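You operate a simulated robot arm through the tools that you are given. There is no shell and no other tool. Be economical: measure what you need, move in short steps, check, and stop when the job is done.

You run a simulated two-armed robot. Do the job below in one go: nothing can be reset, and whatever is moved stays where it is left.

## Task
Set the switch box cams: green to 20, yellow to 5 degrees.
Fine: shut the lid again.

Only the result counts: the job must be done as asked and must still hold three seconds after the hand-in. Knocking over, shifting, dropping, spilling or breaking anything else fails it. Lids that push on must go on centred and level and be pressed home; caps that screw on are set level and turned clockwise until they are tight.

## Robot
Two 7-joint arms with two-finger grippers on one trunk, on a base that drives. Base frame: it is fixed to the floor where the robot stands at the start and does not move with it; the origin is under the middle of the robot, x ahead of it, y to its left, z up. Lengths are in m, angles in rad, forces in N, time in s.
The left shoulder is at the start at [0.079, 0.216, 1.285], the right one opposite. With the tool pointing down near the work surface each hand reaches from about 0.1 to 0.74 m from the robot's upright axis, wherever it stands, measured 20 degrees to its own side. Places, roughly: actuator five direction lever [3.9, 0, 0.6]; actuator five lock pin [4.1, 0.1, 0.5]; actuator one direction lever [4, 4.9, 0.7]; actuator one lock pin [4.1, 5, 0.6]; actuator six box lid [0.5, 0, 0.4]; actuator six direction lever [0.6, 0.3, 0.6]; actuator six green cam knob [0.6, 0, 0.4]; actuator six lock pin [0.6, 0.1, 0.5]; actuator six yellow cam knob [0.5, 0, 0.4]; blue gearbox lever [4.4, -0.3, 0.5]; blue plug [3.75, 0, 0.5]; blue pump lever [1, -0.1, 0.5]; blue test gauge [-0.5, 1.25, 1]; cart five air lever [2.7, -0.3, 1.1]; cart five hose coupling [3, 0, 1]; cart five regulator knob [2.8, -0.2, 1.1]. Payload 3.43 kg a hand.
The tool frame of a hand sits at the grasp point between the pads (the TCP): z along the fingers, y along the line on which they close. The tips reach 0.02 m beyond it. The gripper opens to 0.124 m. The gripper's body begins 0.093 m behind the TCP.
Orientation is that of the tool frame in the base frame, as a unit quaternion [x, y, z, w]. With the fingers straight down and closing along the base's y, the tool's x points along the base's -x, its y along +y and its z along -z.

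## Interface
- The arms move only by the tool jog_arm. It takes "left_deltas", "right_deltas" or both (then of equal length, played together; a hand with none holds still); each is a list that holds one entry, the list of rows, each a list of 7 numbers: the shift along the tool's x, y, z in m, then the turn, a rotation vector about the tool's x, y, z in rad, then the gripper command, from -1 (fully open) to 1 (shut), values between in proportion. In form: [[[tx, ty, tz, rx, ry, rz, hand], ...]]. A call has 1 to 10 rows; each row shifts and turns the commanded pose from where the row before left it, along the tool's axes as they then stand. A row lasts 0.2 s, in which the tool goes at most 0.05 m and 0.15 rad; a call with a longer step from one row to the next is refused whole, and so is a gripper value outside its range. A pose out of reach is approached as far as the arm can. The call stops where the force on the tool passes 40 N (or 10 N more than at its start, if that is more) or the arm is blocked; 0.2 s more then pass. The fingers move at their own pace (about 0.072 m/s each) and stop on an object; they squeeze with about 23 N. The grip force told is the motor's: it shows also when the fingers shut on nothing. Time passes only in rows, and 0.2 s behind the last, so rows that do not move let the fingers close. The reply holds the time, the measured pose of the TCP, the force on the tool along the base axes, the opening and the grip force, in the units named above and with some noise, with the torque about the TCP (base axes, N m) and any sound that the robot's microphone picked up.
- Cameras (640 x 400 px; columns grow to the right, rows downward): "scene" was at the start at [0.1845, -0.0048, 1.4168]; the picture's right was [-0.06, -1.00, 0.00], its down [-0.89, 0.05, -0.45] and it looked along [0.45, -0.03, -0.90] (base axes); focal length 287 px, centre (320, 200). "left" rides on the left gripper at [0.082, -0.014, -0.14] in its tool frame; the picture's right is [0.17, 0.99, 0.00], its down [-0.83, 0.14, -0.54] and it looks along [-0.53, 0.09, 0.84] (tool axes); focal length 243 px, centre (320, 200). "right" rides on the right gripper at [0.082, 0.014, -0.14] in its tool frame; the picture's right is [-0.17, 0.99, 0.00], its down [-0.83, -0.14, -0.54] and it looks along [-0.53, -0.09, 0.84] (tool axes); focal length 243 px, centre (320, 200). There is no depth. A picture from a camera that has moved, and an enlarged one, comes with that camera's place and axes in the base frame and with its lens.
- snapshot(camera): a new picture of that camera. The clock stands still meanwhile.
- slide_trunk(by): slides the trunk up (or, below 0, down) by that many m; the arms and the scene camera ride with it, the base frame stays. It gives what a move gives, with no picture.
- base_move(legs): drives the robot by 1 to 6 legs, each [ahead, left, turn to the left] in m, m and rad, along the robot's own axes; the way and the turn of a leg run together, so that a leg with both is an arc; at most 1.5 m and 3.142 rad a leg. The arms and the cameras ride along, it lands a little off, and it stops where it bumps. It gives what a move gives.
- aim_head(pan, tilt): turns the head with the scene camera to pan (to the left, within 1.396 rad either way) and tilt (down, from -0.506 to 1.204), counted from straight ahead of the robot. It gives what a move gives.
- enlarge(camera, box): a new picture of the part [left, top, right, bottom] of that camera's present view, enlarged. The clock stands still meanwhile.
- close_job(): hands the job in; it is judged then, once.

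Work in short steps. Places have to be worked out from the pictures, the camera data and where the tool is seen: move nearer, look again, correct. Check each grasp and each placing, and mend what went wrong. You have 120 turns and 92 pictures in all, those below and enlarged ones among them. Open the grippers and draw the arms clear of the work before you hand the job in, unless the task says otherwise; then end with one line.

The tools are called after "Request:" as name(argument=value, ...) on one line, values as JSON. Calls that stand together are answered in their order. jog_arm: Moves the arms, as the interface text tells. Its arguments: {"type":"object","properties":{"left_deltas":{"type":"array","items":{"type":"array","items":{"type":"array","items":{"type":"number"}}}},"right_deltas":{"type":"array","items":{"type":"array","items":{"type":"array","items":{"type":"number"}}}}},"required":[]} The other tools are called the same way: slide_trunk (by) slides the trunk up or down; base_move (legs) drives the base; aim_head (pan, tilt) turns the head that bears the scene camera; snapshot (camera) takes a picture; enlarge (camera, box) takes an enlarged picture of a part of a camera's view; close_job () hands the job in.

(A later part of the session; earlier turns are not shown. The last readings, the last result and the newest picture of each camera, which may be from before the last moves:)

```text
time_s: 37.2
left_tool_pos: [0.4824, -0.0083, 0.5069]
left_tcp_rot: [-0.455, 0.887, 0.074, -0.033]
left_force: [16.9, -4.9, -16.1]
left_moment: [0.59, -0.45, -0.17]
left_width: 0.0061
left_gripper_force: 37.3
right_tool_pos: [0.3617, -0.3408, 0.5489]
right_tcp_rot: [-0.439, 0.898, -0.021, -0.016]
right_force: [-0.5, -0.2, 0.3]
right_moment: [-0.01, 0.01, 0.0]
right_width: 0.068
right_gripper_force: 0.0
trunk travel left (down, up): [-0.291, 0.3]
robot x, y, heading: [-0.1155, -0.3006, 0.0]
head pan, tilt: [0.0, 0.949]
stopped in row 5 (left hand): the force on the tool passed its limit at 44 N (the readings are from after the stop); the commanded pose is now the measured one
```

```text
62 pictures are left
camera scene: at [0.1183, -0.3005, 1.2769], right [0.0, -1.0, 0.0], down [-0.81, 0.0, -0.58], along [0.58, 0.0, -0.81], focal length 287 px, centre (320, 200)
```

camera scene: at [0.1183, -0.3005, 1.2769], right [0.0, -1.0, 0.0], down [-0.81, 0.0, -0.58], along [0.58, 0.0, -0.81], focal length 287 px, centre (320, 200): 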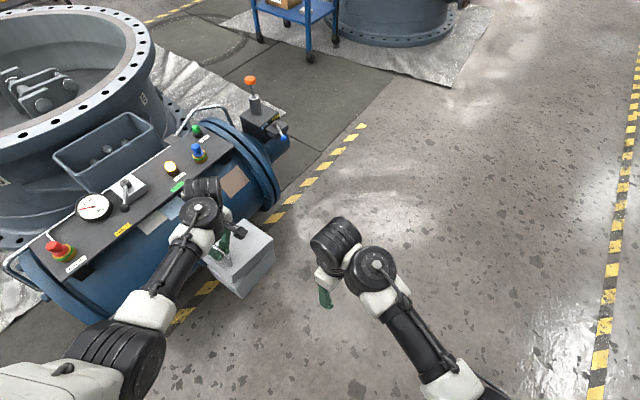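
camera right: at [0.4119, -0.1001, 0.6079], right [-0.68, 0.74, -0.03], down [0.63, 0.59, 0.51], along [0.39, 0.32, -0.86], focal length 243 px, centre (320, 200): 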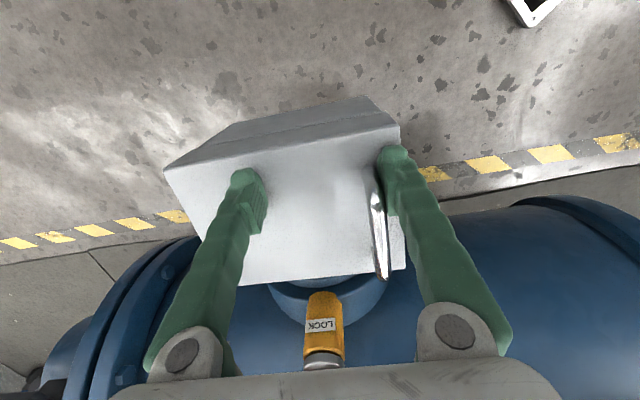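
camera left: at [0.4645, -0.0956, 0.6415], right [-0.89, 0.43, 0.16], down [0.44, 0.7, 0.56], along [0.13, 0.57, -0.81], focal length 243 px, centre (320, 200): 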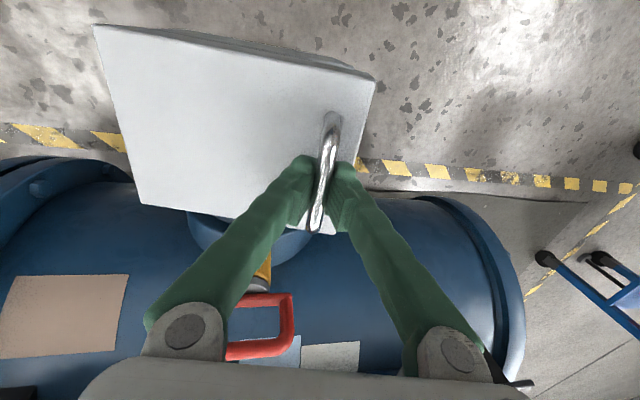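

The lid seems to come up with the hand; I enlarge to see the gap and the hinge geometry.

Request:
enlarge(camera="scene", box=[180, 190, 300, 310])

Request:
enlarge(camera="left", box=[80, 0, 400, 240])

Request:
snapshot(camera="right")

```text
3.33 times, centred on (240, 250) of scene
camera zoom: at [0.1183, -0.3005, 1.2769], right [0.0, -1.0, 0.0], down [-0.81, 0.0, -0.58], along [0.58, 0.0, -0.81], focal length 958 px, centre (587, 33)
```

zoom: 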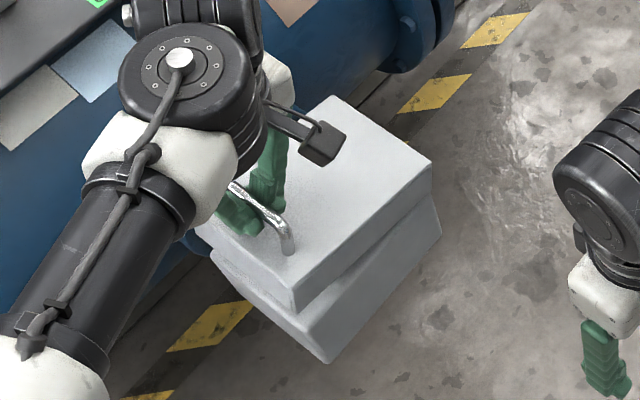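

```text
1.67 times, centred on (240, 120) of left
camera zoom: at [0.4645, -0.0956, 0.6415], right [-0.89, 0.43, 0.16], down [0.44, 0.7, 0.56], along [0.13, 0.57, -0.81], focal length 404 px, centre (453, 333)
```

zoom: 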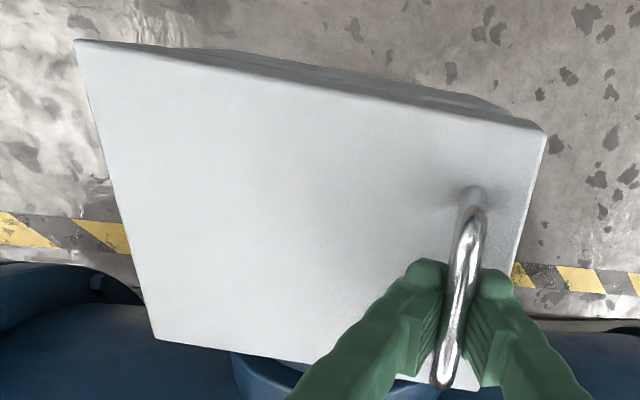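

```text
59 pictures are left
camera right: at [0.3024, -0.3905, 0.6912], right [-0.68, 0.74, -0.03], down [0.63, 0.6, 0.5], along [0.39, 0.32, -0.86], focal length 243 px, centre (320, 200)
```

right: 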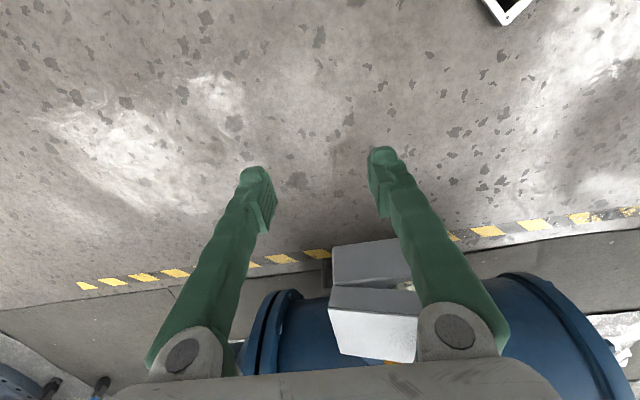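

The lid is hinged at the far edge, with its hinge line ~0.07 m below the bar. I continue the arc with that geometry.

Request:
jog_arm(left_deltas=[[[0, -0.002, 0.001, 0, 0, 0, 1], [0, -0.0053, -0.0116, -0.075, 0, 0, 1], [0, -0.0053, -0.0116, -0.075, 0, 0, 1], [0, -0.0053, -0.0116, -0.075, 0, 0, 1], [0, -0.0053, -0.0116, -0.075, 0, 0, 1], [0, -0.0053, -0.0116, -0.075, 0, 0, 1], [0, 0, 0, 0, 0, 0, 1]]])

```text
time_s: 38.3
left_tool_pos: [0.5074, -0.025, 0.5376]
left_tcp_rot: [-0.447, 0.871, 0.185, -0.088]
left_force: [17.6, -3.3, -21.8]
left_moment: [0.66, -0.52, -0.54]
left_width: 0.006
left_gripper_force: 37.1
right_tool_pos: [0.3633, -0.3423, 0.5496]
right_tcp_rot: [-0.438, 0.898, -0.02, -0.016]
right_force: [-0.1, 0.1, -0.2]
right_moment: [0.02, 0.01, 0.0]
right_width: 0.068
right_gripper_force: 0.2
trunk travel left (down, up): [-0.291, 0.3]
robot x, y, heading: [-0.1166, -0.3028, -0.002]
head pan, tilt: [0.0, 0.949]
stopped in row 5 (left hand): the force on the tool passed its limit at 45 N (the readings are from after the stop); the commanded pose is now the measured one
```

The arc fits hinge offsets ≈0.17 / 0.086. I continue with these, easing toward the hinge.

Request:
jog_arm(left_deltas=[[[0, -0.004, 0.002, 0, 0, 0, 1], [0, -0.0067, -0.0127, -0.075, 0, 0, 1], [0, -0.0067, -0.0127, -0.075, 0, 0, 1], [0, -0.0067, -0.0127, -0.075, 0, 0, 1], [0, -0.0067, -0.0127, -0.075, 0, 0, 1], [0, 0, 0, 0, 0, 0, 1]]])

Request:
snapshot(camera="scene")

```text
time_s: 39.1
left_tool_pos: [0.5377, -0.0474, 0.5575]
left_tcp_rot: [-0.439, 0.867, 0.215, -0.093]
left_force: [5.7, -0.8, -12.3]
left_moment: [0.5, -0.43, -0.12]
left_width: 0.0061
left_gripper_force: 36.4
left hand out of reach, approached as far as the arm can: row 3
right_tool_pos: [0.3616, -0.3425, 0.5492]
right_tcp_rot: [-0.438, 0.898, -0.021, -0.016]
right_force: [-0.4, 0.3, -0.1]
right_moment: [0.03, -0.03, -0.02]
right_width: 0.0681
right_gripper_force: 0.1
trunk travel left (down, up): [-0.291, 0.3]
robot x, y, heading: [-0.1184, -0.3005, -0.002]
head pan, tilt: [0.0, 0.949]
stopped in row 3 (left hand): the force on the tool passed its limit at 64 N (the readings are from after the stop); the commanded pose is now the measured one
```

```text
58 pictures are left
camera scene: at [0.1172, -0.3013, 1.2772], right [0.0, -1.0, 0.0], down [-0.81, 0.0, -0.58], along [0.58, 0.0, -0.81], focal length 287 px, centre (320, 200)
```

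scene: 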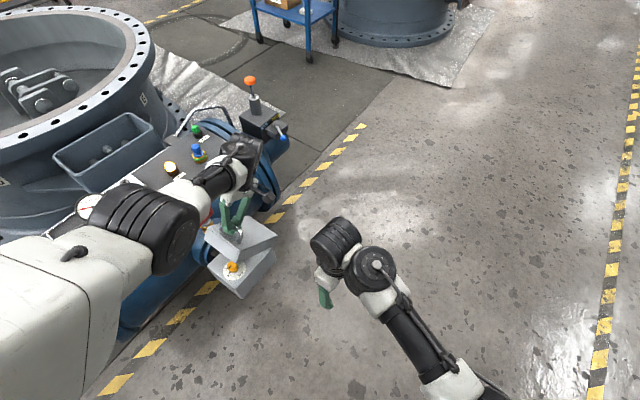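

The lid stands ~35° open and the left arm can't tilt further. I look at the interior before bringing the right hand in from the side as a prop under the lid.

Request:
enlarge(camera="scene", box=[180, 190, 300, 310])

Request:
enlarge(camera="right", box=[280, 180, 480, 380])

```text
3.33 times, centred on (240, 250) of scene
camera zoom: at [0.1172, -0.3013, 1.2772], right [0.0, -1.0, 0.0], down [-0.81, 0.0, -0.58], along [0.58, 0.0, -0.81], focal length 958 px, centre (587, 33)
```

zoom: 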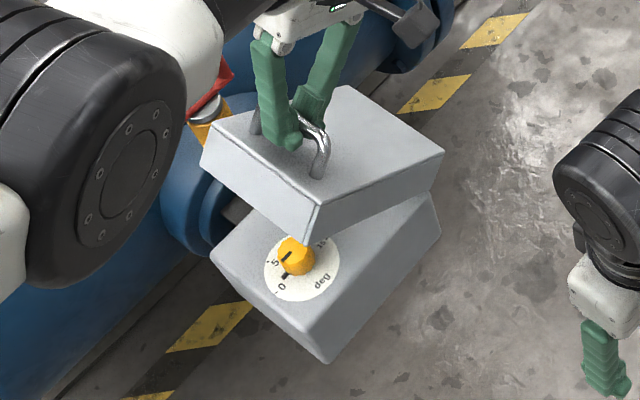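

```text
2.00 times, centred on (380, 280) of right
camera zoom: at [0.3018, -0.3911, 0.6917], right [-0.68, 0.74, -0.03], down [0.63, 0.59, 0.5], along [0.39, 0.32, -0.86], focal length 485 px, centre (200, 40)
```

zoom: 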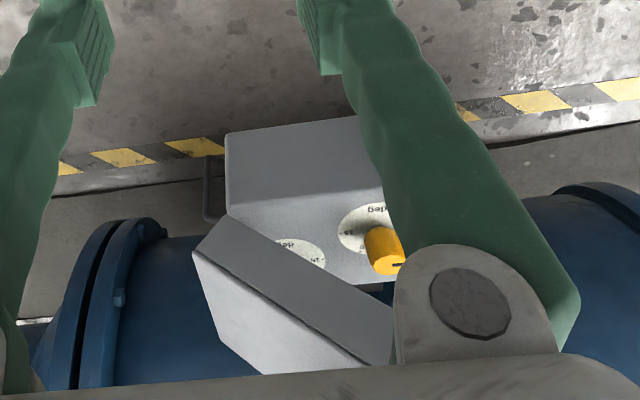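

I see the dial plate (z≈0.41) with a yellow knob, scale 0–5–…deg. I pitch the right hand so its closed fingers point horizontally along the box's width, to slip under the lid from the side; left keeps holding.

Request:
jog_arm(right_deltas=[[[0, 0, 0, 0, -0.143, 0, 1], [0, 0, 0, 0, -0.143, 0, 1], [0, 0, 0, 0, -0.143, 0, 1], [0, 0, 0, 0, -0.143, 0, 1], [0, 0, 0, 0, -0.143, 0, 1], [0, 0, 0, 0, -0.143, 0, 1], [0, 0, 0, 0, -0.143, 0, 1], [0, 0, 0, 0, -0.143, 0, 1], [0, 0, 0, 0, -0.143, 0, 1], [0, 0, 0, 0, -0.143, 0, 1]]])

Request:
snapshot(camera="scene")

```text
time_s: 41.3
left_tool_pos: [0.5378, -0.0474, 0.5581]
left_tcp_rot: [-0.438, 0.868, 0.215, -0.095]
left_force: [4.7, -4.0, -17.3]
left_moment: [0.12, -0.02, 0.09]
left_width: 0.0059
left_gripper_force: 36.0
right_tool_pos: [0.3615, -0.341, 0.5497]
right_tcp_rot: [-0.344, 0.688, 0.273, 0.578]
right_force: [-0.2, 0.7, 0.6]
right_moment: [-0.02, -0.01, 0.02]
right_width: 0.0
right_gripper_force: 22.8
trunk travel left (down, up): [-0.291, 0.3]
robot x, y, heading: [-0.1169, -0.3002, -0.0]
head pan, tilt: [0.0, 0.949]
```

```text
55 pictures are left
camera scene: at [0.1184, -0.3011, 1.2769], right [0.0, -1.0, 0.0], down [-0.81, 0.0, -0.58], along [0.58, 0.0, -0.81], focal length 287 px, centre (320, 200)
```

scene: 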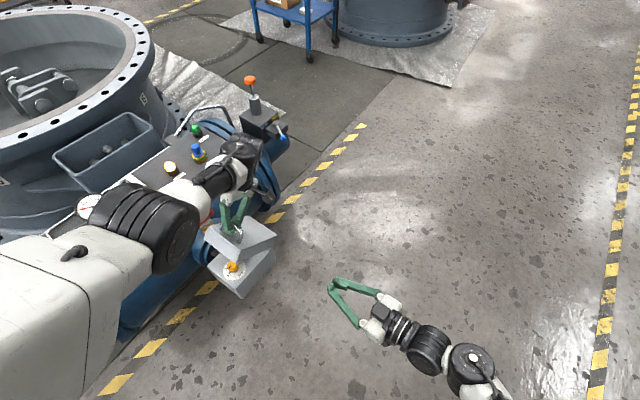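

Fingers now point toward the box's side. I level them and approach just outside the gap.

Request:
jog_arm(right_deltas=[[[0, 0, 0, 0, -0.145, 0, 1], [0.015, 0.03, 0, 0, 0, 0, 1], [0.015, 0.03, 0, 0, 0, 0, 1], [0.015, 0.03, 0, 0, 0, 0, 1], [0.015, 0.03, 0.0, 0, 0, 0, 1], [0, 0, 0.04, 0, 0, 0, 1], [0, 0, 0.04, 0, 0, 0, 1], [0, 0, 0.04, 0, 0, 0, 1], [0, 0, 0.035, 0, 0, 0, 1], [0, 0, 0, 0, 0, 0, 1]]])

Request:
enlarge(camera="scene", box=[140, 160, 380, 340])

```text
time_s: 43.5
left_tool_pos: [0.5382, -0.0472, 0.5567]
left_tcp_rot: [-0.439, 0.868, 0.214, -0.095]
left_force: [3.5, -6.4, -17.5]
left_moment: [-0.06, 0.1, 0.19]
left_width: 0.0059
left_gripper_force: 36.3
right_tool_pos: [0.364, -0.1595, 0.475]
right_tcp_rot: [-0.326, 0.647, 0.291, 0.624]
right_force: [-0.5, -0.2, -0.3]
right_moment: [-0.01, 0.03, -0.02]
right_width: 0.0
right_gripper_force: 22.8
trunk travel left (down, up): [-0.291, 0.3]
robot x, y, heading: [-0.1184, -0.3044, -0.003]
head pan, tilt: [0.0, 0.949]
```

```text
2.22 times, centred on (260, 250) of scene
camera zoom: at [0.1184, -0.301, 1.2769], right [0.0, -1.0, 0.0], down [-0.81, 0.0, -0.58], along [0.58, 0.0, -0.81], focal length 638 px, centre (453, 89)
```

zoom: 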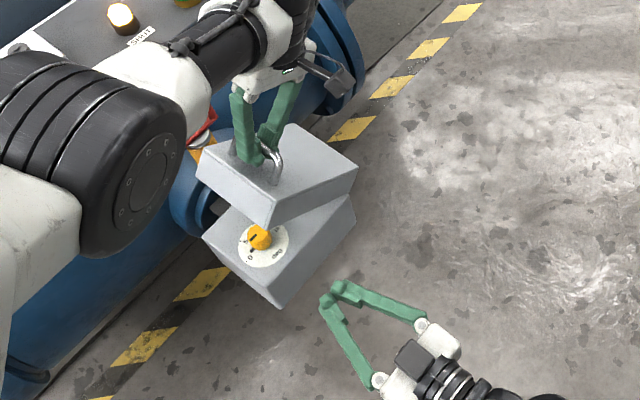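

The tip is aligned outside the gap. I first raise the lid a bit more by translating the left hand only (the bar pivots in the pads).

Request:
jog_arm(left_deltas=[[[0, -0.006, -0.008, 0, 0, 0, 1], [0, -0.006, -0.008, 0, 0, 0, 1], [0, -0.006, -0.008, 0, 0, 0, 1], [0, -0.006, -0.007, 0, 0, 0, 1], [0, 0, 0, 0, 0, 0, 1]]])

Request:
enlarge(camera="scene", box=[140, 160, 380, 340])

```text
time_s: 43.9
left_tool_pos: [0.5422, -0.0513, 0.5603]
left_tcp_rot: [-0.438, 0.868, 0.213, -0.092]
left_force: [12.5, 1.8, -25.2]
left_moment: [0.25, -0.22, 0.01]
left_width: 0.0061
left_gripper_force: 36.1
left hand out of reach, approached as far as the arm can: row 1, 2
right_tool_pos: [0.3665, -0.1594, 0.4756]
right_tcp_rot: [-0.326, 0.648, 0.29, 0.625]
right_force: [0.4, -0.6, -0.1]
right_moment: [-0.01, 0.0, -0.04]
right_width: 0.0
right_gripper_force: 23.2
trunk travel left (down, up): [-0.291, 0.3]
robot x, y, heading: [-0.1165, -0.3007, 0.001]
head pan, tilt: [0.0, 0.949]
stopped in row 2 (left hand): the force on the tool passed its limit at 45 N (the readings are from after the stop); the commanded pose is now the measured one
```

```text
2.22 times, centred on (260, 250) of scene
camera zoom: at [0.1191, -0.3004, 1.2768], right [0.0, -1.0, 0.0], down [-0.81, 0.0, -0.58], along [0.58, 0.0, -0.81], focal length 638 px, centre (453, 89)
```

zoom: 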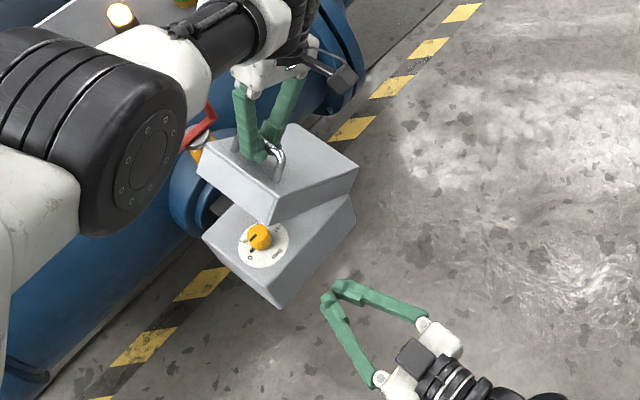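

The left hand is at its reach limit, so the right fingers go in now: at s≈0.07 from the near edge (between the knobs), z≈0.457, just under the lid.

Request:
jog_arm(right_deltas=[[[0.009, -0.015, 0, 0, 0, 0, 1], [0.0095, -0.015, 0, 0, 0, 0, 1], [0, 0, 0.03, 0, 0, 0, 1], [0, 0, 0.03, 0, 0, 0, 1], [0, 0, 0.02, 0, 0, 0, 1], [0, 0, 0, 0, 0, 0, 1]]])

Request:
enlarge(camera="scene", box=[140, 160, 380, 340])

Request:
snapshot(camera="right")

```text
time_s: 45.5
left_tool_pos: [0.5452, -0.0504, 0.5593]
left_tcp_rot: [-0.439, 0.868, 0.214, -0.091]
left_force: [11.4, 2.8, -21.7]
left_moment: [0.59, -0.35, -0.19]
left_width: 0.0059
left_gripper_force: 35.8
right_tool_pos: [0.4284, -0.2114, 0.4605]
right_tcp_rot: [-0.334, 0.656, 0.253, 0.627]
right_force: [0.1, -0.2, 0.0]
right_moment: [0.0, 0.02, 0.0]
right_width: 0.0001
right_gripper_force: 22.5
right hand out of reach, approached as far as the arm can: row 2, 3, 4, 5
trunk travel left (down, up): [-0.291, 0.3]
robot x, y, heading: [-0.1161, -0.3028, -0.0]
head pan, tilt: [0.0, 0.949]
stopped in row 6 (right hand): the arm was blocked; the commanded pose is now the measured one
```

```text
2.22 times, centred on (260, 250) of scene
camera zoom: at [0.119, -0.3005, 1.2769], right [0.0, -1.0, 0.0], down [-0.81, 0.0, -0.58], along [0.58, 0.0, -0.81], focal length 638 px, centre (453, 89)
```

zoom: 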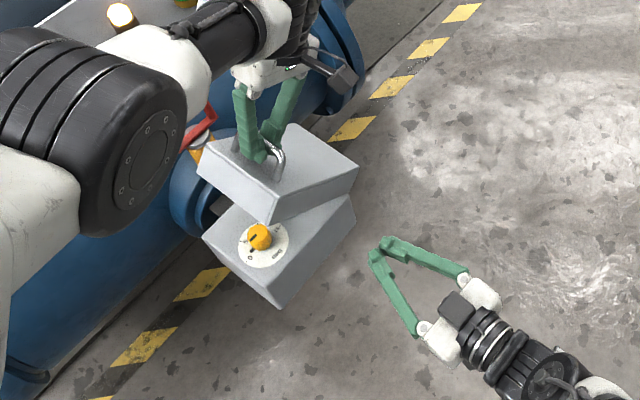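

```text
51 pictures are left
camera right: at [0.3272, -0.3177, 0.3885], right [-0.75, 0.66, 0.08], down [-0.26, -0.39, 0.88], along [0.61, 0.64, 0.46], focal length 243 px, centre (320, 200)
```

right: 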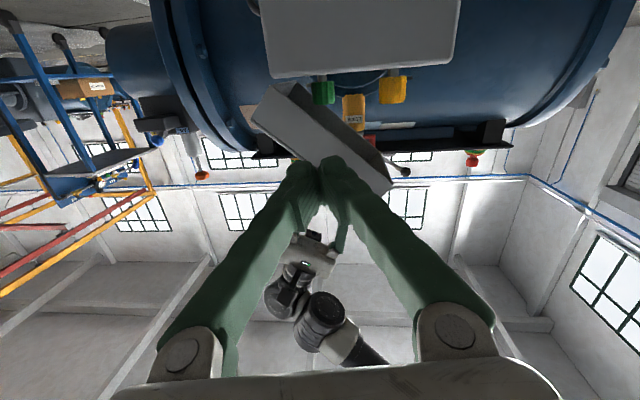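

The right arm hits joint limits there. I test whether the lid holds by itself (hinge friction): relax the left hand a few mm back along the arc and read the force.

Request:
jog_arm(left_deltas=[[[0, 0.001, 0.0015, 0, 0, 0, 1], [0, 0.001, 0.0015, 0, 0, 0, 1], [0, 0, 0, 0, 0, 0, 1]]])

Request:
jog_arm(left_deltas=[[[0, 0.001, 0.0015, 0, 0, 0, 1], [0, 0.001, 0.0015, 0, 0, 0, 1], [0, 0, 0, 0, 0, 0, 1]]])

```text
time_s: 46.3
left_tool_pos: [0.5398, -0.0499, 0.5591]
left_tcp_rot: [-0.438, 0.868, 0.215, -0.092]
left_force: [13.8, 2.7, -24.2]
left_moment: [0.21, -0.12, -0.06]
left_width: 0.0061
left_gripper_force: 36.1
right_tool_pos: [0.428, -0.2112, 0.4608]
right_tcp_rot: [-0.335, 0.657, 0.253, 0.627]
right_force: [-0.7, -0.5, 0.0]
right_moment: [-0.03, -0.02, -0.02]
right_width: 0.0
right_gripper_force: 23.4
trunk travel left (down, up): [-0.291, 0.3]
robot x, y, heading: [-0.1172, -0.2973, 0.003]
head pan, tilt: [0.0, 0.949]
```

```text
time_s: 47.1
left_tool_pos: [0.5374, -0.0485, 0.5572]
left_tcp_rot: [-0.439, 0.868, 0.214, -0.093]
left_force: [13.5, 2.8, -21.7]
left_moment: [0.02, 0.02, 0.11]
left_width: 0.0059
left_gripper_force: 36.5
right_tool_pos: [0.4275, -0.2119, 0.46]
right_tcp_rot: [-0.335, 0.657, 0.253, 0.627]
right_force: [-0.3, 0.3, 1.1]
right_moment: [0.0, 0.01, -0.01]
right_width: 0.0002
right_gripper_force: 23.1
trunk travel left (down, up): [-0.291, 0.3]
robot x, y, heading: [-0.1174, -0.298, -0.002]
head pan, tilt: [0.0, 0.949]
```

The residual force is almost purely radial; the tangential part is only ~2 N, so the lid is light or held by friction. I open the left fingers to see whether it stays.

Request:
jog_arm(left_deltas=[[[0, 0, 0, 0, 0, 0, 0.8], [0, 0, 0, 0, 0, 0, 0.5], [0, 0, 0, 0, 0, 0, 0.2]]])

Request:
enlarge(camera="scene", box=[140, 160, 380, 340])

```text
time_s: 47.9
left_tool_pos: [0.5355, -0.0485, 0.5591]
left_tcp_rot: [-0.438, 0.869, 0.214, -0.092]
left_force: [-0.8, 0.8, 0.6]
left_moment: [0.01, 0.0, 0.02]
left_width: 0.0495
left_gripper_force: 0.2
right_tool_pos: [0.4264, -0.2112, 0.4613]
right_tcp_rot: [-0.334, 0.656, 0.253, 0.628]
right_force: [-0.4, 0.1, -0.7]
right_moment: [0.0, 0.03, -0.02]
right_width: 0.0
right_gripper_force: 23.2
trunk travel left (down, up): [-0.291, 0.3]
robot x, y, heading: [-0.112, -0.3013, -0.0]
head pan, tilt: [0.0, 0.949]
```

```text
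2.22 times, centred on (260, 250) of scene
camera zoom: at [0.1166, -0.3012, 1.2773], right [0.0, -1.0, 0.0], down [-0.81, 0.0, -0.58], along [0.58, 0.0, -0.81], focal length 638 px, centre (453, 89)
```

zoom: 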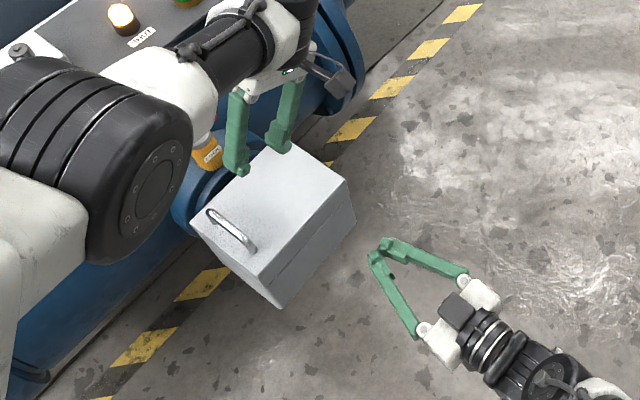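

The lid is unlatched but falls shut by weight. Better stance: stand on the hinge side (open floor), so one hand can pull the lid right over while the other turns knobs. I first fold both hands to tool-down poses.

Request:
jog_arm(left_deltas=[[[0, 0, -0.03, 0, 0, 0, -0.2], [0, 0, -0.03, 0, 0, 0, -0.2], [0, 0, -0.02, 0, 0, 0, -0.2], [0, 0, 0, 0.075, 0, 0, -0.2], [0, 0, 0, 0.075, 0, 0, -0.2], [0, 0, 0, 0.075, 0, 0, -0.2], [0, 0, 0, 0.075, 0, 0, -0.2], [0, 0, 0, 0.075, 0, 0, -0.2], [0, 0, 0, 0.05, 0, 0, -0.2], [0, 0, 0, 0.0, 0, 0, -0.2]]], right_deltas=[[[0, 0, -0.03, 0, 0, 0, 1], [0, 0, -0.03, 0, 0, 0, 1], [0, 0, -0.02, 0, 0.14, 0, 1], [0, 0, -0.01, 0, 0.14, 0, 1], [0, 0, -0.01, 0, 0.14, 0, 1], [0, 0, -0.01, 0, 0.14, 0, 1], [0, 0, -0.01, 0, 0.14, 0, 1], [0, 0, -0.01, 0, 0.14, 0, 1], [0, 0, -0.01, 0, 0.14, 0, 1], [0, 0, -0.01, 0, 0.14, 0, 1]]])

Request:
snapshot(camera="scene")

```text
time_s: 50.1
left_tool_pos: [0.5651, -0.0712, 0.6296]
left_tcp_rot: [-0.448, 0.894, 0.025, 0.003]
left_force: [-0.5, -0.4, -0.7]
left_moment: [0.03, 0.0, 0.03]
left_width: 0.0744
left_gripper_force: 0.0
right_tool_pos: [0.3342, -0.304, 0.508]
right_tcp_rot: [-0.419, 0.889, 0.039, 0.182]
right_force: [0.0, 0.9, -0.9]
right_moment: [-0.02, -0.02, -0.01]
right_width: 0.0
right_gripper_force: 22.6
trunk travel left (down, up): [-0.291, 0.3]
robot x, y, heading: [-0.1183, -0.3013, -0.002]
head pan, tilt: [0.0, 0.949]
```

```text
49 pictures are left
camera scene: at [0.117, -0.3008, 1.2772], right [0.0, -1.0, 0.0], down [-0.81, 0.0, -0.58], along [0.58, 0.0, -0.81], focal length 287 px, centre (320, 200)
```

scene: 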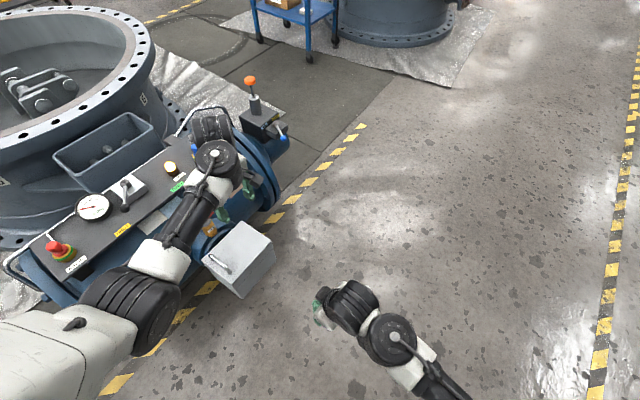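

I pull the left hand in a little, then drive: right 0.5, ahead 0.9, turn left 2.0 rad.

Request:
jog_arm(left_deltas=[[[0.03, 0.014, 0, 0, 0, 0, -0.2], [0.03, 0.014, 0, 0, 0, 0, -0.2], [0.03, 0.014, 0, 0, 0, 0, -0.2], [0.03, 0.014, 0, 0, 0, 0, -0.2], [0.03, 0.014, 0, 0, 0, 0, -0.2]]])

Request:
base_move(legs=[[0, -0.5, 0], [0.9, 0, 0], [0, 0, 2.0]])

Request:
snapshot(camera="scene")

```text
time_s: 51.3
left_tool_pos: [0.4168, -0.1507, 0.6289]
left_tcp_rot: [-0.448, 0.894, 0.025, 0.003]
left_force: [-1.1, 0.0, 0.6]
left_moment: [0.03, -0.01, -0.01]
left_width: 0.0745
left_gripper_force: 0.0
right_tool_pos: [0.3338, -0.3049, 0.5094]
right_tcp_rot: [-0.418, 0.889, 0.04, 0.184]
right_force: [-0.3, -0.1, 0.0]
right_moment: [-0.02, -0.02, -0.01]
right_width: 0.0
right_gripper_force: 23.1
trunk travel left (down, up): [-0.291, 0.3]
robot x, y, heading: [-0.1162, -0.301, -0.004]
head pan, tilt: [0.0, 0.949]
```

```text
time_s: 70.6
left_tool_pos: [0.4298, -0.3787, 0.6288]
left_tcp_rot: [0.994, -0.106, -0.016, 0.02]
left_force: [0.0, -0.2, -0.3]
left_moment: [0.0, -0.02, 0.01]
left_width: 0.0744
left_gripper_force: 0.1
right_tool_pos: [0.6075, -0.3906, 0.5085]
right_tcp_rot: [0.974, -0.127, -0.176, -0.066]
right_force: [0.2, 0.0, -0.3]
right_moment: [-0.03, -0.03, -0.01]
right_width: 0.0
right_gripper_force: 23.0
trunk travel left (down, up): [-0.291, 0.3]
robot x, y, heading: [0.7868, -0.8016, 2.003]
head pan, tilt: [0.0, 0.949]
```

```text
48 pictures are left
camera scene: at [0.6937, -0.5921, 1.2773], right [0.91, 0.42, 0.0], down [0.34, -0.74, -0.58], along [-0.24, 0.53, -0.81], focal length 287 px, centre (320, 200)
```

scene: 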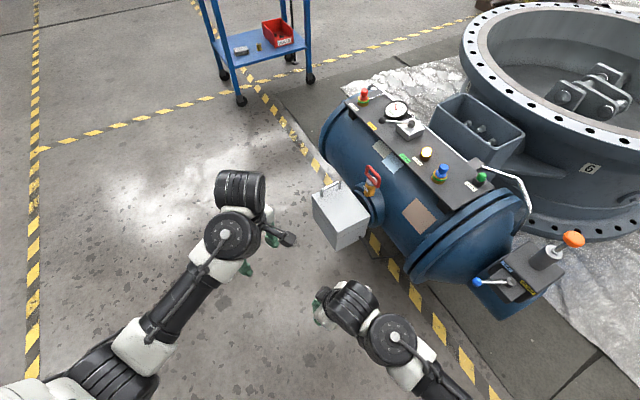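

Ideal view of the box. I level, raise and turn the right hand clockwise so it will close across the handle.

Request:
jog_arm(right_deltas=[[[0, 0, -0.01, -0.03, 0.125, 0, 0], [0, 0, -0.01, -0.03, 0.125, 0, 0], [0, 0, -0.01, -0.025, 0.12, 0, 0], [0, 0, -0.02, 0, 0, 0.145, 0], [0, 0, -0.02, 0, 0, 0.145, 0], [0, 0, -0.02, 0, 0, 0.145, 0], [0, 0, -0.02, 0, 0, 0.145, 0], [0, 0, 0, 0, 0, 0.145, 0], [0, 0, 0, 0, 0, 0.145, 0], [0, 0, 0, 0, 0, 0.145, 0]]])

Request:
jog_arm(right_deltas=[[[0, 0, 0, 0, 0, 0.131, 0], [0, 0, 0, 0, 0, 0.131, 0], [0, 0, 0, 0, 0, 0.131, 0], [0, 0, 0, 0, 0, 0.131, 0], [0, 0, 0, 0, 0, 0.131, 0], [0, 0, 0, 0, 0, 0.131, 0], [0, 0, 0, 0, 0, 0.131, 0]]])

```text
time_s: 72.8
left_tool_pos: [0.4308, -0.3774, 0.6279]
left_tcp_rot: [0.994, -0.105, -0.016, 0.021]
left_force: [0.2, -0.7, -0.1]
left_moment: [0.02, -0.01, 0.0]
left_width: 0.0745
left_gripper_force: 0.2
right_tool_pos: [0.6131, -0.3956, 0.6178]
right_tcp_rot: [0.803, -0.596, 0.002, -0.001]
right_force: [-0.1, 0.1, 0.0]
right_moment: [-0.01, 0.02, 0.01]
right_width: 0.062
right_gripper_force: 0.1
trunk travel left (down, up): [-0.291, 0.3]
robot x, y, heading: [0.7866, -0.8004, 1.994]
head pan, tilt: [0.0, 0.949]
```

```text
time_s: 74.4
left_tool_pos: [0.4301, -0.3786, 0.6286]
left_tcp_rot: [0.994, -0.106, -0.016, 0.019]
left_force: [0.8, 0.2, 0.3]
left_moment: [0.02, 0.01, -0.03]
left_width: 0.0746
left_gripper_force: 0.1
right_tool_pos: [0.6137, -0.3949, 0.6166]
right_tcp_rot: [-0.457, 0.889, 0.0, 0.0]
right_force: [0.4, 0.0, 0.5]
right_moment: [-0.01, -0.01, -0.04]
right_width: 0.0621
right_gripper_force: 0.1
trunk travel left (down, up): [-0.291, 0.3]
robot x, y, heading: [0.7894, -0.8052, 1.997]
head pan, tilt: [0.0, 0.949]
```

Orientation is right. I drive 0.18 m ahead and check the view.

Request:
base_move(legs=[[0.18, 0, 0]])

Request:
snapshot(camera="scene")

```text
time_s: 76.1
left_tool_pos: [0.353, -0.216, 0.6284]
left_tcp_rot: [0.994, -0.104, -0.016, 0.02]
left_force: [0.6, -0.4, -0.6]
left_moment: [0.02, 0.0, -0.02]
left_width: 0.0744
left_gripper_force: 0.0
right_tool_pos: [0.5392, -0.2311, 0.6167]
right_tcp_rot: [-0.458, 0.889, -0.001, 0.0]
right_force: [0.4, 0.8, -0.2]
right_moment: [0.01, -0.05, -0.03]
right_width: 0.062
right_gripper_force: 0.0
trunk travel left (down, up): [-0.291, 0.3]
robot x, y, heading: [0.7168, -0.6359, 2.006]
head pan, tilt: [0.0, 0.949]
```

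```text
47 pictures are left
camera scene: at [0.6177, -0.4285, 1.2772], right [0.91, 0.42, 0.0], down [0.34, -0.74, -0.58], along [-0.24, 0.53, -0.81], focal length 287 px, centre (320, 200)
```

scene: 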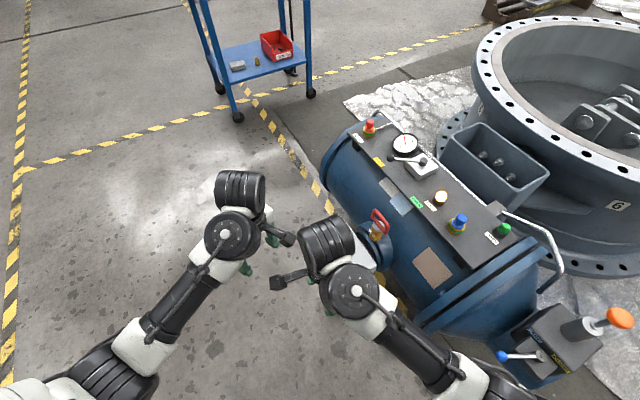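

I bring the right hand over the handle.

Request:
jog_arm(right_deltas=[[[-0.021, 0.028, 0, 0, 0, 0, -0.1], [-0.021, 0.028, 0, 0, 0, 0, -0.1], [-0.021, 0.028, 0, 0, 0, 0, -0.1], [-0.021, 0.028, 0, 0, 0, 0, -0.1], [-0.021, 0.028, 0, 0, 0, 0, -0.1], [-0.021, 0.028, 0, 0, 0, 0, -0.1], [-0.02, 0.027, 0, 0, 0, 0, -0.1], [0, 0, 0, 0, 0, 0, -0.1]]])

Request:
snapshot(camera="right")

```text
time_s: 76.7
left_tool_pos: [0.3492, -0.2117, 0.6303]
left_tcp_rot: [0.995, -0.093, -0.018, 0.015]
left_force: [-1.1, 2.2, -0.1]
left_moment: [-0.32, -0.11, 0.19]
left_width: 0.0743
left_gripper_force: 0.0
right_tool_pos: [0.5149, -0.1748, 0.6168]
right_tcp_rot: [-0.469, 0.883, -0.004, 0.001]
right_force: [2.1, -2.4, 0.9]
right_moment: [0.28, 0.14, 0.19]
right_width: 0.0682
right_gripper_force: 0.0
trunk travel left (down, up): [-0.291, 0.3]
robot x, y, heading: [0.7175, -0.6434, 2.006]
head pan, tilt: [0.0, 0.949]
stopped in row 3 (left hand): the force on the tool passed its limit at 61 N (the readings are from after the stop); the commanded pose is now the measured one
```

```text
46 pictures are left
camera right: at [0.457, -0.2335, 0.7556], right [-0.72, 0.69, -0.01], down [0.58, 0.61, 0.54], along [0.38, 0.39, -0.84], focal length 243 px, centre (320, 200)
```

right: 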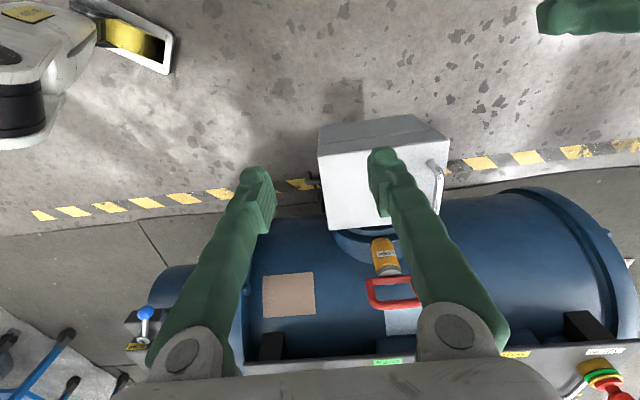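

The two hand cameras touched. I move the left hand outward first, then continue with the right.

Request:
jog_arm(left_deltas=[[[-0.027, 0.015, 0, 0, 0, 0, -0.2], [-0.027, 0.015, 0, 0, 0, 0, -0.2], [-0.027, 0.015, 0, 0, 0, 0, -0.2], [-0.027, 0.015, 0, 0, 0, 0, -0.2], [-0.027, 0.015, 0, 0, 0, 0, -0.2], [0, 0, 0, 0, 0, 0, -0.2]]])

Request:
jog_arm(right_deltas=[[[-0.01, 0.0, 0, 0, 0, -0.02, -0.1], [-0.02, 0.025, 0, 0, 0, 0, -0.1], [-0.02, 0.026, 0, 0, 0, 0, -0.1], [-0.021, 0.028, 0, 0, 0, 0, -0.1], [-0.021, 0.028, 0, 0, 0, 0, -0.1], [-0.021, 0.028, 0, 0, 0, 0, -0.1], [0, 0.007, 0, 0, 0, 0, -0.1], [0, 0, 0, 0, 0, 0, -0.1]]])

Request:
snapshot(camera="right")

```text
time_s: 78.1
left_tool_pos: [0.2024, -0.2609, 0.6362]
left_tcp_rot: [0.995, -0.094, -0.018, 0.016]
left_force: [0.1, 0.3, 0.3]
left_moment: [-0.04, 0.02, 0.01]
left_width: 0.0744
left_gripper_force: 0.1
right_tool_pos: [0.5156, -0.174, 0.6168]
right_tcp_rot: [-0.468, 0.884, -0.003, 0.001]
right_force: [0.0, -0.1, 0.2]
right_moment: [0.01, -0.03, -0.01]
right_width: 0.0682
right_gripper_force: 0.1
trunk travel left (down, up): [-0.291, 0.3]
robot x, y, heading: [0.7134, -0.6367, 2.003]
head pan, tilt: [0.0, 0.949]
```

```text
time_s: 79.9
left_tool_pos: [0.2035, -0.2601, 0.6361]
left_tcp_rot: [0.995, -0.092, -0.019, 0.016]
left_force: [0.2, 0.5, -0.4]
left_moment: [0.02, 0.0, 0.01]
left_width: 0.0743
left_gripper_force: 0.3
right_tool_pos: [0.4572, -0.0023, 0.6147]
right_tcp_rot: [-0.477, 0.879, -0.004, 0.001]
right_force: [0.1, 0.0, 0.8]
right_moment: [0.0, 0.02, 0.01]
right_width: 0.0683
right_gripper_force: 0.0
trunk travel left (down, up): [-0.291, 0.3]
robot x, y, heading: [0.7159, -0.6431, 2.002]
head pan, tilt: [0.0, 0.949]
```

```text
45 pictures are left
camera right: at [0.401, -0.0621, 0.7543], right [-0.74, 0.68, -0.01], down [0.57, 0.62, 0.54], along [0.37, 0.39, -0.84], focal length 243 px, centre (320, 200)
```

right: 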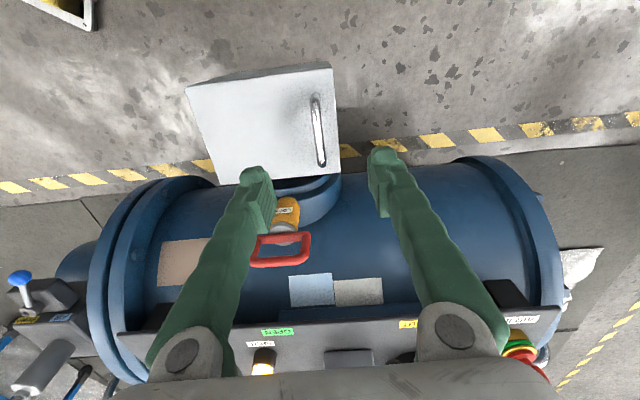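

Handle centre relative to TCP: (+6, +3) mm. I correct and descend slowly.

Request:
jog_arm(right_deltas=[[[-0.006, -0.0035, 0.01, 0, 0, 0, -0.1], [0, 0, 0.02, 0, 0, 0, -0.1], [0, 0, 0.02, 0, 0, 0, -0.1], [0, 0, 0.02, 0, 0, 0, -0.1], [0, 0, 0.02, 0, 0, 0, -0.1], [0, 0, 0.01, 0, 0, 0, -0.1], [0, 0, 0, 0, 0, 0, -0.1]]])

Request:
snapshot(camera="right")

```text
time_s: 81.5
left_tool_pos: [0.2021, -0.2604, 0.6372]
left_tcp_rot: [0.995, -0.093, -0.018, 0.016]
left_force: [0.5, -0.5, -0.5]
left_moment: [-0.01, 0.02, -0.02]
left_width: 0.0746
left_gripper_force: 0.1
right_tool_pos: [0.4637, 0.0007, 0.5158]
right_tcp_rot: [-0.478, 0.879, -0.004, 0.0]
right_force: [-0.6, 0.7, -0.3]
right_moment: [0.0, -0.01, -0.01]
right_width: 0.0681
right_gripper_force: 0.1
trunk travel left (down, up): [-0.291, 0.3]
robot x, y, heading: [0.7132, -0.6363, 2.001]
head pan, tilt: [0.0, 0.949]
```

```text
44 pictures are left
camera right: at [0.4078, -0.0601, 0.6542], right [-0.74, 0.68, -0.01], down [0.57, 0.62, 0.54], along [0.37, 0.39, -0.84], focal length 243 px, centre (320, 200)
```

right: 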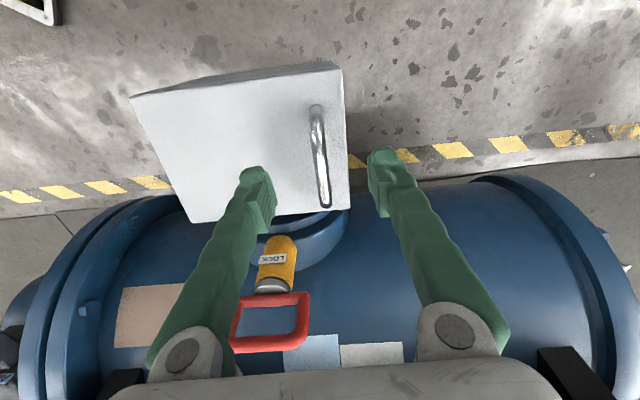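

Centred. Down the last ~4 cm and close on the bar.

Request:
jog_arm(right_deltas=[[[0, 0, 0.012, 0, 0, 0, -0.1], [0, 0, 0.012, 0, 0, 0, -0.1], [0, 0, 0.01, 0, 0, 0, -0.1], [0, 0, 0.004, 0, 0, 0, -0.1], [0, 0, 0, 0, 0, 0, 1], [0, 0, 0, 0, 0, 0, 1], [0, 0, 0, 0, 0, 0, 1], [0, 0, 0, 0, 0, 0, 1]]])

```text
time_s: 83.3
left_tool_pos: [0.2031, -0.2613, 0.6367]
left_tcp_rot: [0.995, -0.093, -0.018, 0.014]
left_force: [-0.5, 0.1, 0.4]
left_moment: [0.0, 0.03, 0.0]
left_width: 0.0743
left_gripper_force: 0.1
right_tool_pos: [0.468, -0.0078, 0.4973]
right_tcp_rot: [-0.477, 0.879, -0.001, 0.001]
right_force: [-4.5, 2.2, 22.9]
right_moment: [0.36, 0.06, 0.04]
right_width: 0.0
right_gripper_force: 22.7
right hand out of reach, approached as far as the arm can: row 1, 2, 3
trunk travel left (down, up): [-0.291, 0.3]
robot x, y, heading: [0.7125, -0.6402, 1.998]
head pan, tilt: [0.0, 0.949]
```

It was at its reach limit and closed above the bar. I open, rise, and lower the trunk 0.1 m for more reach.

Request:
jog_arm(right_deltas=[[[0, 0, -0.01, 0, 0, 0, -0.1], [0, 0, -0.02, 0, 0, 0, -0.1], [0, 0, -0.03, 0, 0, 0, -0.1], [0, 0, -0.03, 0, 0, 0, -0.1], [0, 0, -0.03, 0, 0, 0, -0.1]]])

Request:
slide_trunk(by=-0.1)

Request:
snapshot(camera="right")

```text
time_s: 84.5
left_tool_pos: [0.2023, -0.2607, 0.6364]
left_tcp_rot: [0.995, -0.093, -0.018, 0.016]
left_force: [0.4, -0.5, 0.2]
left_moment: [0.01, 0.0, 0.0]
left_width: 0.0741
left_gripper_force: 0.1
right_tool_pos: [0.4619, 0.0315, 0.5952]
right_tcp_rot: [-0.477, 0.879, -0.005, 0.001]
right_force: [0.7, -0.1, 0.3]
right_moment: [0.01, 0.01, 0.0]
right_width: 0.0683
right_gripper_force: 0.1
right hand out of reach, approached as far as the arm can: row 3, 4, 5
trunk travel left (down, up): [-0.291, 0.3]
robot x, y, heading: [0.7142, -0.6371, 2.004]
head pan, tilt: [0.0, 0.949]
```

```text
time_s: 85.7
left_tool_pos: [0.2038, -0.2617, 0.5399]
left_tcp_rot: [0.995, -0.094, -0.017, 0.017]
left_force: [0.7, 0.6, 0.6]
left_moment: [0.01, -0.01, -0.02]
left_width: 0.0744
left_gripper_force: 0.1
right_tool_pos: [0.4676, 0.0158, 0.4578]
right_tcp_rot: [-0.475, 0.879, -0.04, -0.003]
right_force: [3.0, -5.3, 19.2]
right_moment: [-0.4, -0.82, -0.28]
right_width: 0.0726
right_gripper_force: 3.4
trunk travel left (down, up): [-0.197, 0.394]
robot x, y, heading: [0.716, -0.6384, 2.0]
head pan, tilt: [0.0, 0.949]
stopped: the force on the tool passed its limit at 58 N (the readings are from after the stop); the commanded pose is now the measured one
```

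```text
43 pictures are left
camera right: at [0.4059, -0.0345, 0.5988], right [-0.73, 0.68, -0.07], down [0.55, 0.66, 0.51], along [0.39, 0.33, -0.86], focal length 243 px, centre (320, 200)
```

right: 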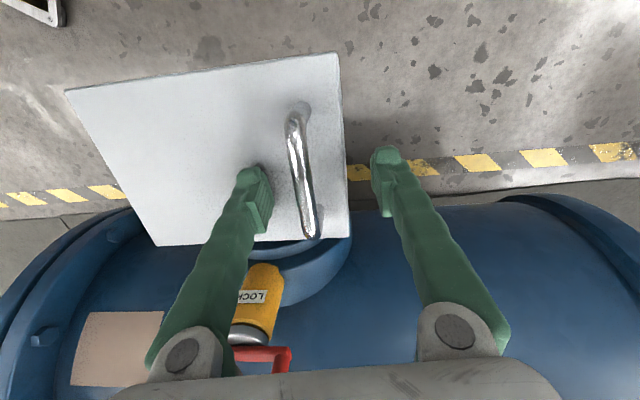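

The fingers are astride the bar now. I level slightly, lift a few mm and close.

Request:
jog_arm(right_deltas=[[[0, -0.003, -0.006, -0.034, -0.02, 0, -0.1], [0, -0.003, -0.006, -0.034, -0.02, 0, -0.1], [0, 0, 0, 0, 0, 0, 1], [0, 0, 0, 0, 0, 0, 1], [0, 0, 0, 0, 0, 0, 1], [0, 0, 0, 0, 0, 0, 1]]])

Request:
snapshot(camera="right")

```text
time_s: 86.8
left_tool_pos: [0.2059, -0.2604, 0.5418]
left_tcp_rot: [0.995, -0.094, -0.018, 0.016]
left_force: [-0.5, 0.3, 0.1]
left_moment: [-0.02, -0.02, -0.02]
left_width: 0.0744
left_gripper_force: 0.1
right_tool_pos: [0.4883, 0.0341, 0.464]
right_tcp_rot: [-0.47, 0.883, -0.012, 0.002]
right_force: [21.3, -16.4, 13.0]
right_moment: [-0.39, -0.11, 0.04]
right_width: 0.0105
right_gripper_force: 23.3
right hand out of reach, approached as far as the arm can: row 1, 2
trunk travel left (down, up): [-0.197, 0.394]
robot x, y, heading: [0.7153, -0.6412, 2.004]
head pan, tilt: [0.0, 0.949]
stopped in row 5 (right hand): the force on the tool passed its limit at 45 N (the readings are from after the stop); the commanded pose is now the measured one
```

```text
42 pictures are left
camera right: at [0.4283, -0.0226, 0.6023], right [-0.72, 0.69, -0.02], down [0.57, 0.62, 0.54], along [0.38, 0.37, -0.84], focal length 243 px, centre (320, 200)
```

right: 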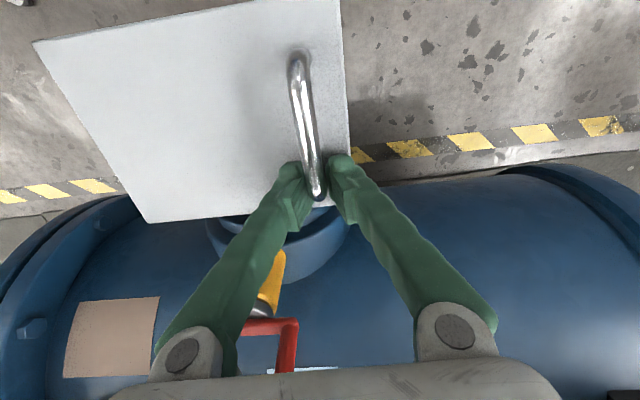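

The right hand drifted to the bar's end because it's at its reach limit. I open, lift with the trunk, and drive nearer.

Request:
jog_arm(right_deltas=[[[0, 0, 0, 0, 0, 0, 0.3], [0, 0, 0, 0, 0, 0, -0.1], [0, 0, 0, 0, 0, 0, -0.1], [0, 0, 0, 0, 0, 0, -0.1]]])

Request:
slide_trunk(by=0.1)

Request:
base_move(legs=[[0.12, 0, 0]])

Request:
snapshot(camera="scene")

```text
time_s: 87.8
left_tool_pos: [0.2053, -0.261, 0.5395]
left_tcp_rot: [0.995, -0.095, -0.017, 0.018]
left_force: [0.0, 0.0, -0.6]
left_moment: [0.02, -0.02, 0.0]
left_width: 0.0745
left_gripper_force: 0.0
right_tool_pos: [0.4833, 0.037, 0.4634]
right_tcp_rot: [-0.472, 0.881, -0.008, 0.001]
right_force: [-0.1, 0.1, 0.1]
right_moment: [-0.02, 0.0, -0.01]
right_width: 0.0682
right_gripper_force: 0.1
trunk travel left (down, up): [-0.197, 0.394]
robot x, y, heading: [0.7141, -0.642, 2.001]
head pan, tilt: [0.0, 0.949]
```

```text
time_s: 89.1
left_tool_pos: [0.2049, -0.261, 0.6397]
left_tcp_rot: [0.995, -0.094, -0.017, 0.018]
left_force: [0.6, 0.6, -0.6]
left_moment: [0.0, -0.01, 0.01]
left_width: 0.0746
left_gripper_force: 0.1
right_tool_pos: [0.4844, 0.0377, 0.562]
right_tcp_rot: [-0.472, 0.882, -0.01, 0.002]
right_force: [0.4, 1.4, -0.6]
right_moment: [-0.01, -0.02, 0.01]
right_width: 0.0681
right_gripper_force: 0.0
trunk travel left (down, up): [-0.297, 0.294]
robot x, y, heading: [0.7135, -0.6372, 1.996]
head pan, tilt: [0.0, 0.949]
```

```text
time_s: 90.5
left_tool_pos: [0.1546, -0.1521, 0.6395]
left_tcp_rot: [0.995, -0.093, -0.017, 0.018]
left_force: [-1.1, 0.4, -1.1]
left_moment: [0.0, -0.01, 0.03]
left_width: 0.0745
left_gripper_force: 0.0
right_tool_pos: [0.4326, 0.1462, 0.5622]
right_tcp_rot: [-0.473, 0.881, -0.009, 0.001]
right_force: [1.3, 0.3, -0.9]
right_moment: [0.02, -0.01, -0.01]
right_width: 0.0679
right_gripper_force: 0.0
trunk travel left (down, up): [-0.297, 0.294]
robot x, y, heading: [0.665, -0.5328, 2.0]
head pan, tilt: [0.0, 0.949]
```

```text
41 pictures are left
camera scene: at [0.5696, -0.3212, 1.2831], right [0.91, 0.42, 0.0], down [0.34, -0.74, -0.58], along [-0.24, 0.53, -0.81], focal length 287 px, centre (320, 200)
```

scene: 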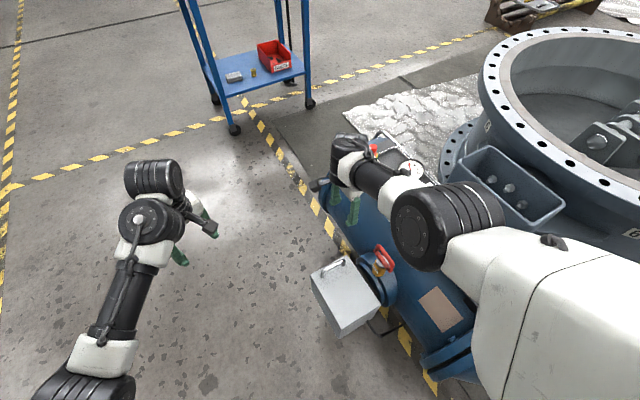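

Closer now. I bring the right hand back over the bar.

Request:
jog_arm(right_deltas=[[[0.0206, -0.0214, -0.005, 0, 0, 0, -0.1], [0.0206, -0.0214, -0.005, 0, 0, 0, -0.1], [0.0206, -0.0214, -0.005, 0, 0, 0, -0.1], [0.0206, -0.0214, -0.005, 0, 0, 0, -0.1], [0.0206, -0.0214, -0.005, 0, 0, 0, -0.1], [0, 0, 0, 0, 0, 0, -0.1]]])

Request:
snapshot(camera="right")

```text
time_s: 91.9
left_tool_pos: [0.1536, -0.1524, 0.6403]
left_tcp_rot: [0.995, -0.094, -0.017, 0.018]
left_force: [1.2, 1.5, -0.5]
left_moment: [0.03, -0.01, -0.01]
left_width: 0.0742
left_gripper_force: 0.0
right_tool_pos: [0.4645, -0.0003, 0.5915]
right_tcp_rot: [-0.473, 0.881, -0.011, 0.0]
right_force: [0.4, -0.6, -0.3]
right_moment: [-0.05, 0.0, 0.01]
right_width: 0.0681
right_gripper_force: 0.1
trunk travel left (down, up): [-0.297, 0.294]
robot x, y, heading: [0.6651, -0.528, 2.001]
head pan, tilt: [0.0, 0.949]
```

```text
40 pictures are left
camera right: at [0.4059, -0.0578, 0.7304], right [-0.73, 0.68, -0.02], down [0.57, 0.62, 0.53], along [0.38, 0.38, -0.84], focal length 243 px, centre (320, 200)
```

right: 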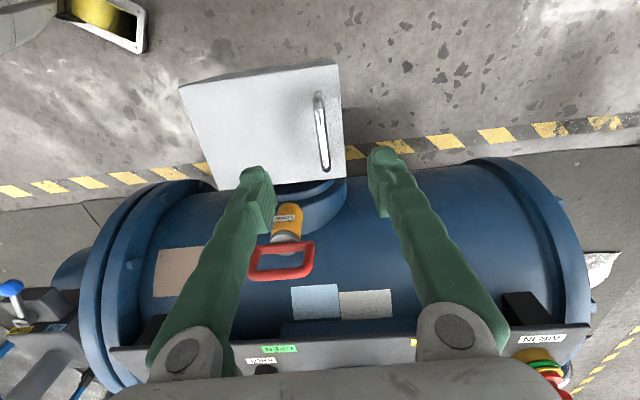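

Aligned. Descend slowly to z≈0.477 and close.

Request:
jog_arm(right_deltas=[[[0, 0, 0.015, -0.019, -0.01, 0, -0.1], [0, 0, 0.015, 0, 0, 0, -0.1], [0, 0, 0.015, 0, 0, 0, -0.1], [0, 0, 0.015, 0, 0, 0, -0.1], [0, 0, 0.015, 0, 0, 0, -0.1], [0, 0, 0.015, 0, 0, 0, -0.1], [0, 0, 0, 0, 0, 0, -0.1]]])

Request:
jog_arm(right_deltas=[[[0, 0, 0.012, 0, 0, 0, -0.1], [0, 0, 0.012, 0, 0, 0, -0.1], [0, 0, 0, 0, 0, 0, 1], [0, 0, 0, 0, 0, 0, 1], [0, 0, 0, 0, 0, 0, 1], [0, 0, 0, 0, 0, 0, 1]]])

```text
time_s: 93.7
left_tool_pos: [0.1541, -0.1523, 0.6396]
left_tcp_rot: [0.995, -0.093, -0.017, 0.018]
left_force: [-0.6, 0.2, -1.3]
left_moment: [-0.03, -0.02, 0.03]
left_width: 0.0742
left_gripper_force: 0.1
right_tool_pos: [0.5029, 0.0252, 0.489]
right_tcp_rot: [-0.463, 0.886, 0.0, 0.026]
right_force: [-0.8, 0.1, -0.1]
right_moment: [-0.02, 0.0, 0.03]
right_width: 0.0679
right_gripper_force: 0.0
trunk travel left (down, up): [-0.297, 0.294]
robot x, y, heading: [0.6647, -0.5302, 2.002]
head pan, tilt: [0.0, 0.949]
stopped in row 7 (right hand): the arm was blocked; the commanded pose is now the measured one
```

```text
time_s: 94.8
left_tool_pos: [0.1513, -0.1531, 0.64]
left_tcp_rot: [0.995, -0.092, -0.016, 0.018]
left_force: [-0.1, 0.2, -0.5]
left_moment: [0.0, 0.01, 0.0]
left_width: 0.0745
left_gripper_force: 0.0
right_tool_pos: [0.4981, 0.0377, 0.4742]
right_tcp_rot: [-0.468, 0.883, 0.015, 0.029]
right_force: [-30.5, 9.6, 10.5]
right_moment: [0.02, 0.54, -0.21]
right_width: 0.0106
right_gripper_force: 23.0
trunk travel left (down, up): [-0.297, 0.294]
robot x, y, heading: [0.6687, -0.5297, 2.005]
head pan, tilt: [0.0, 0.949]
stopped in row 5 (right hand): the force on the tool passed its limit at 45 N (the readings are from after the stop); the commanded pose is now the measured one
```

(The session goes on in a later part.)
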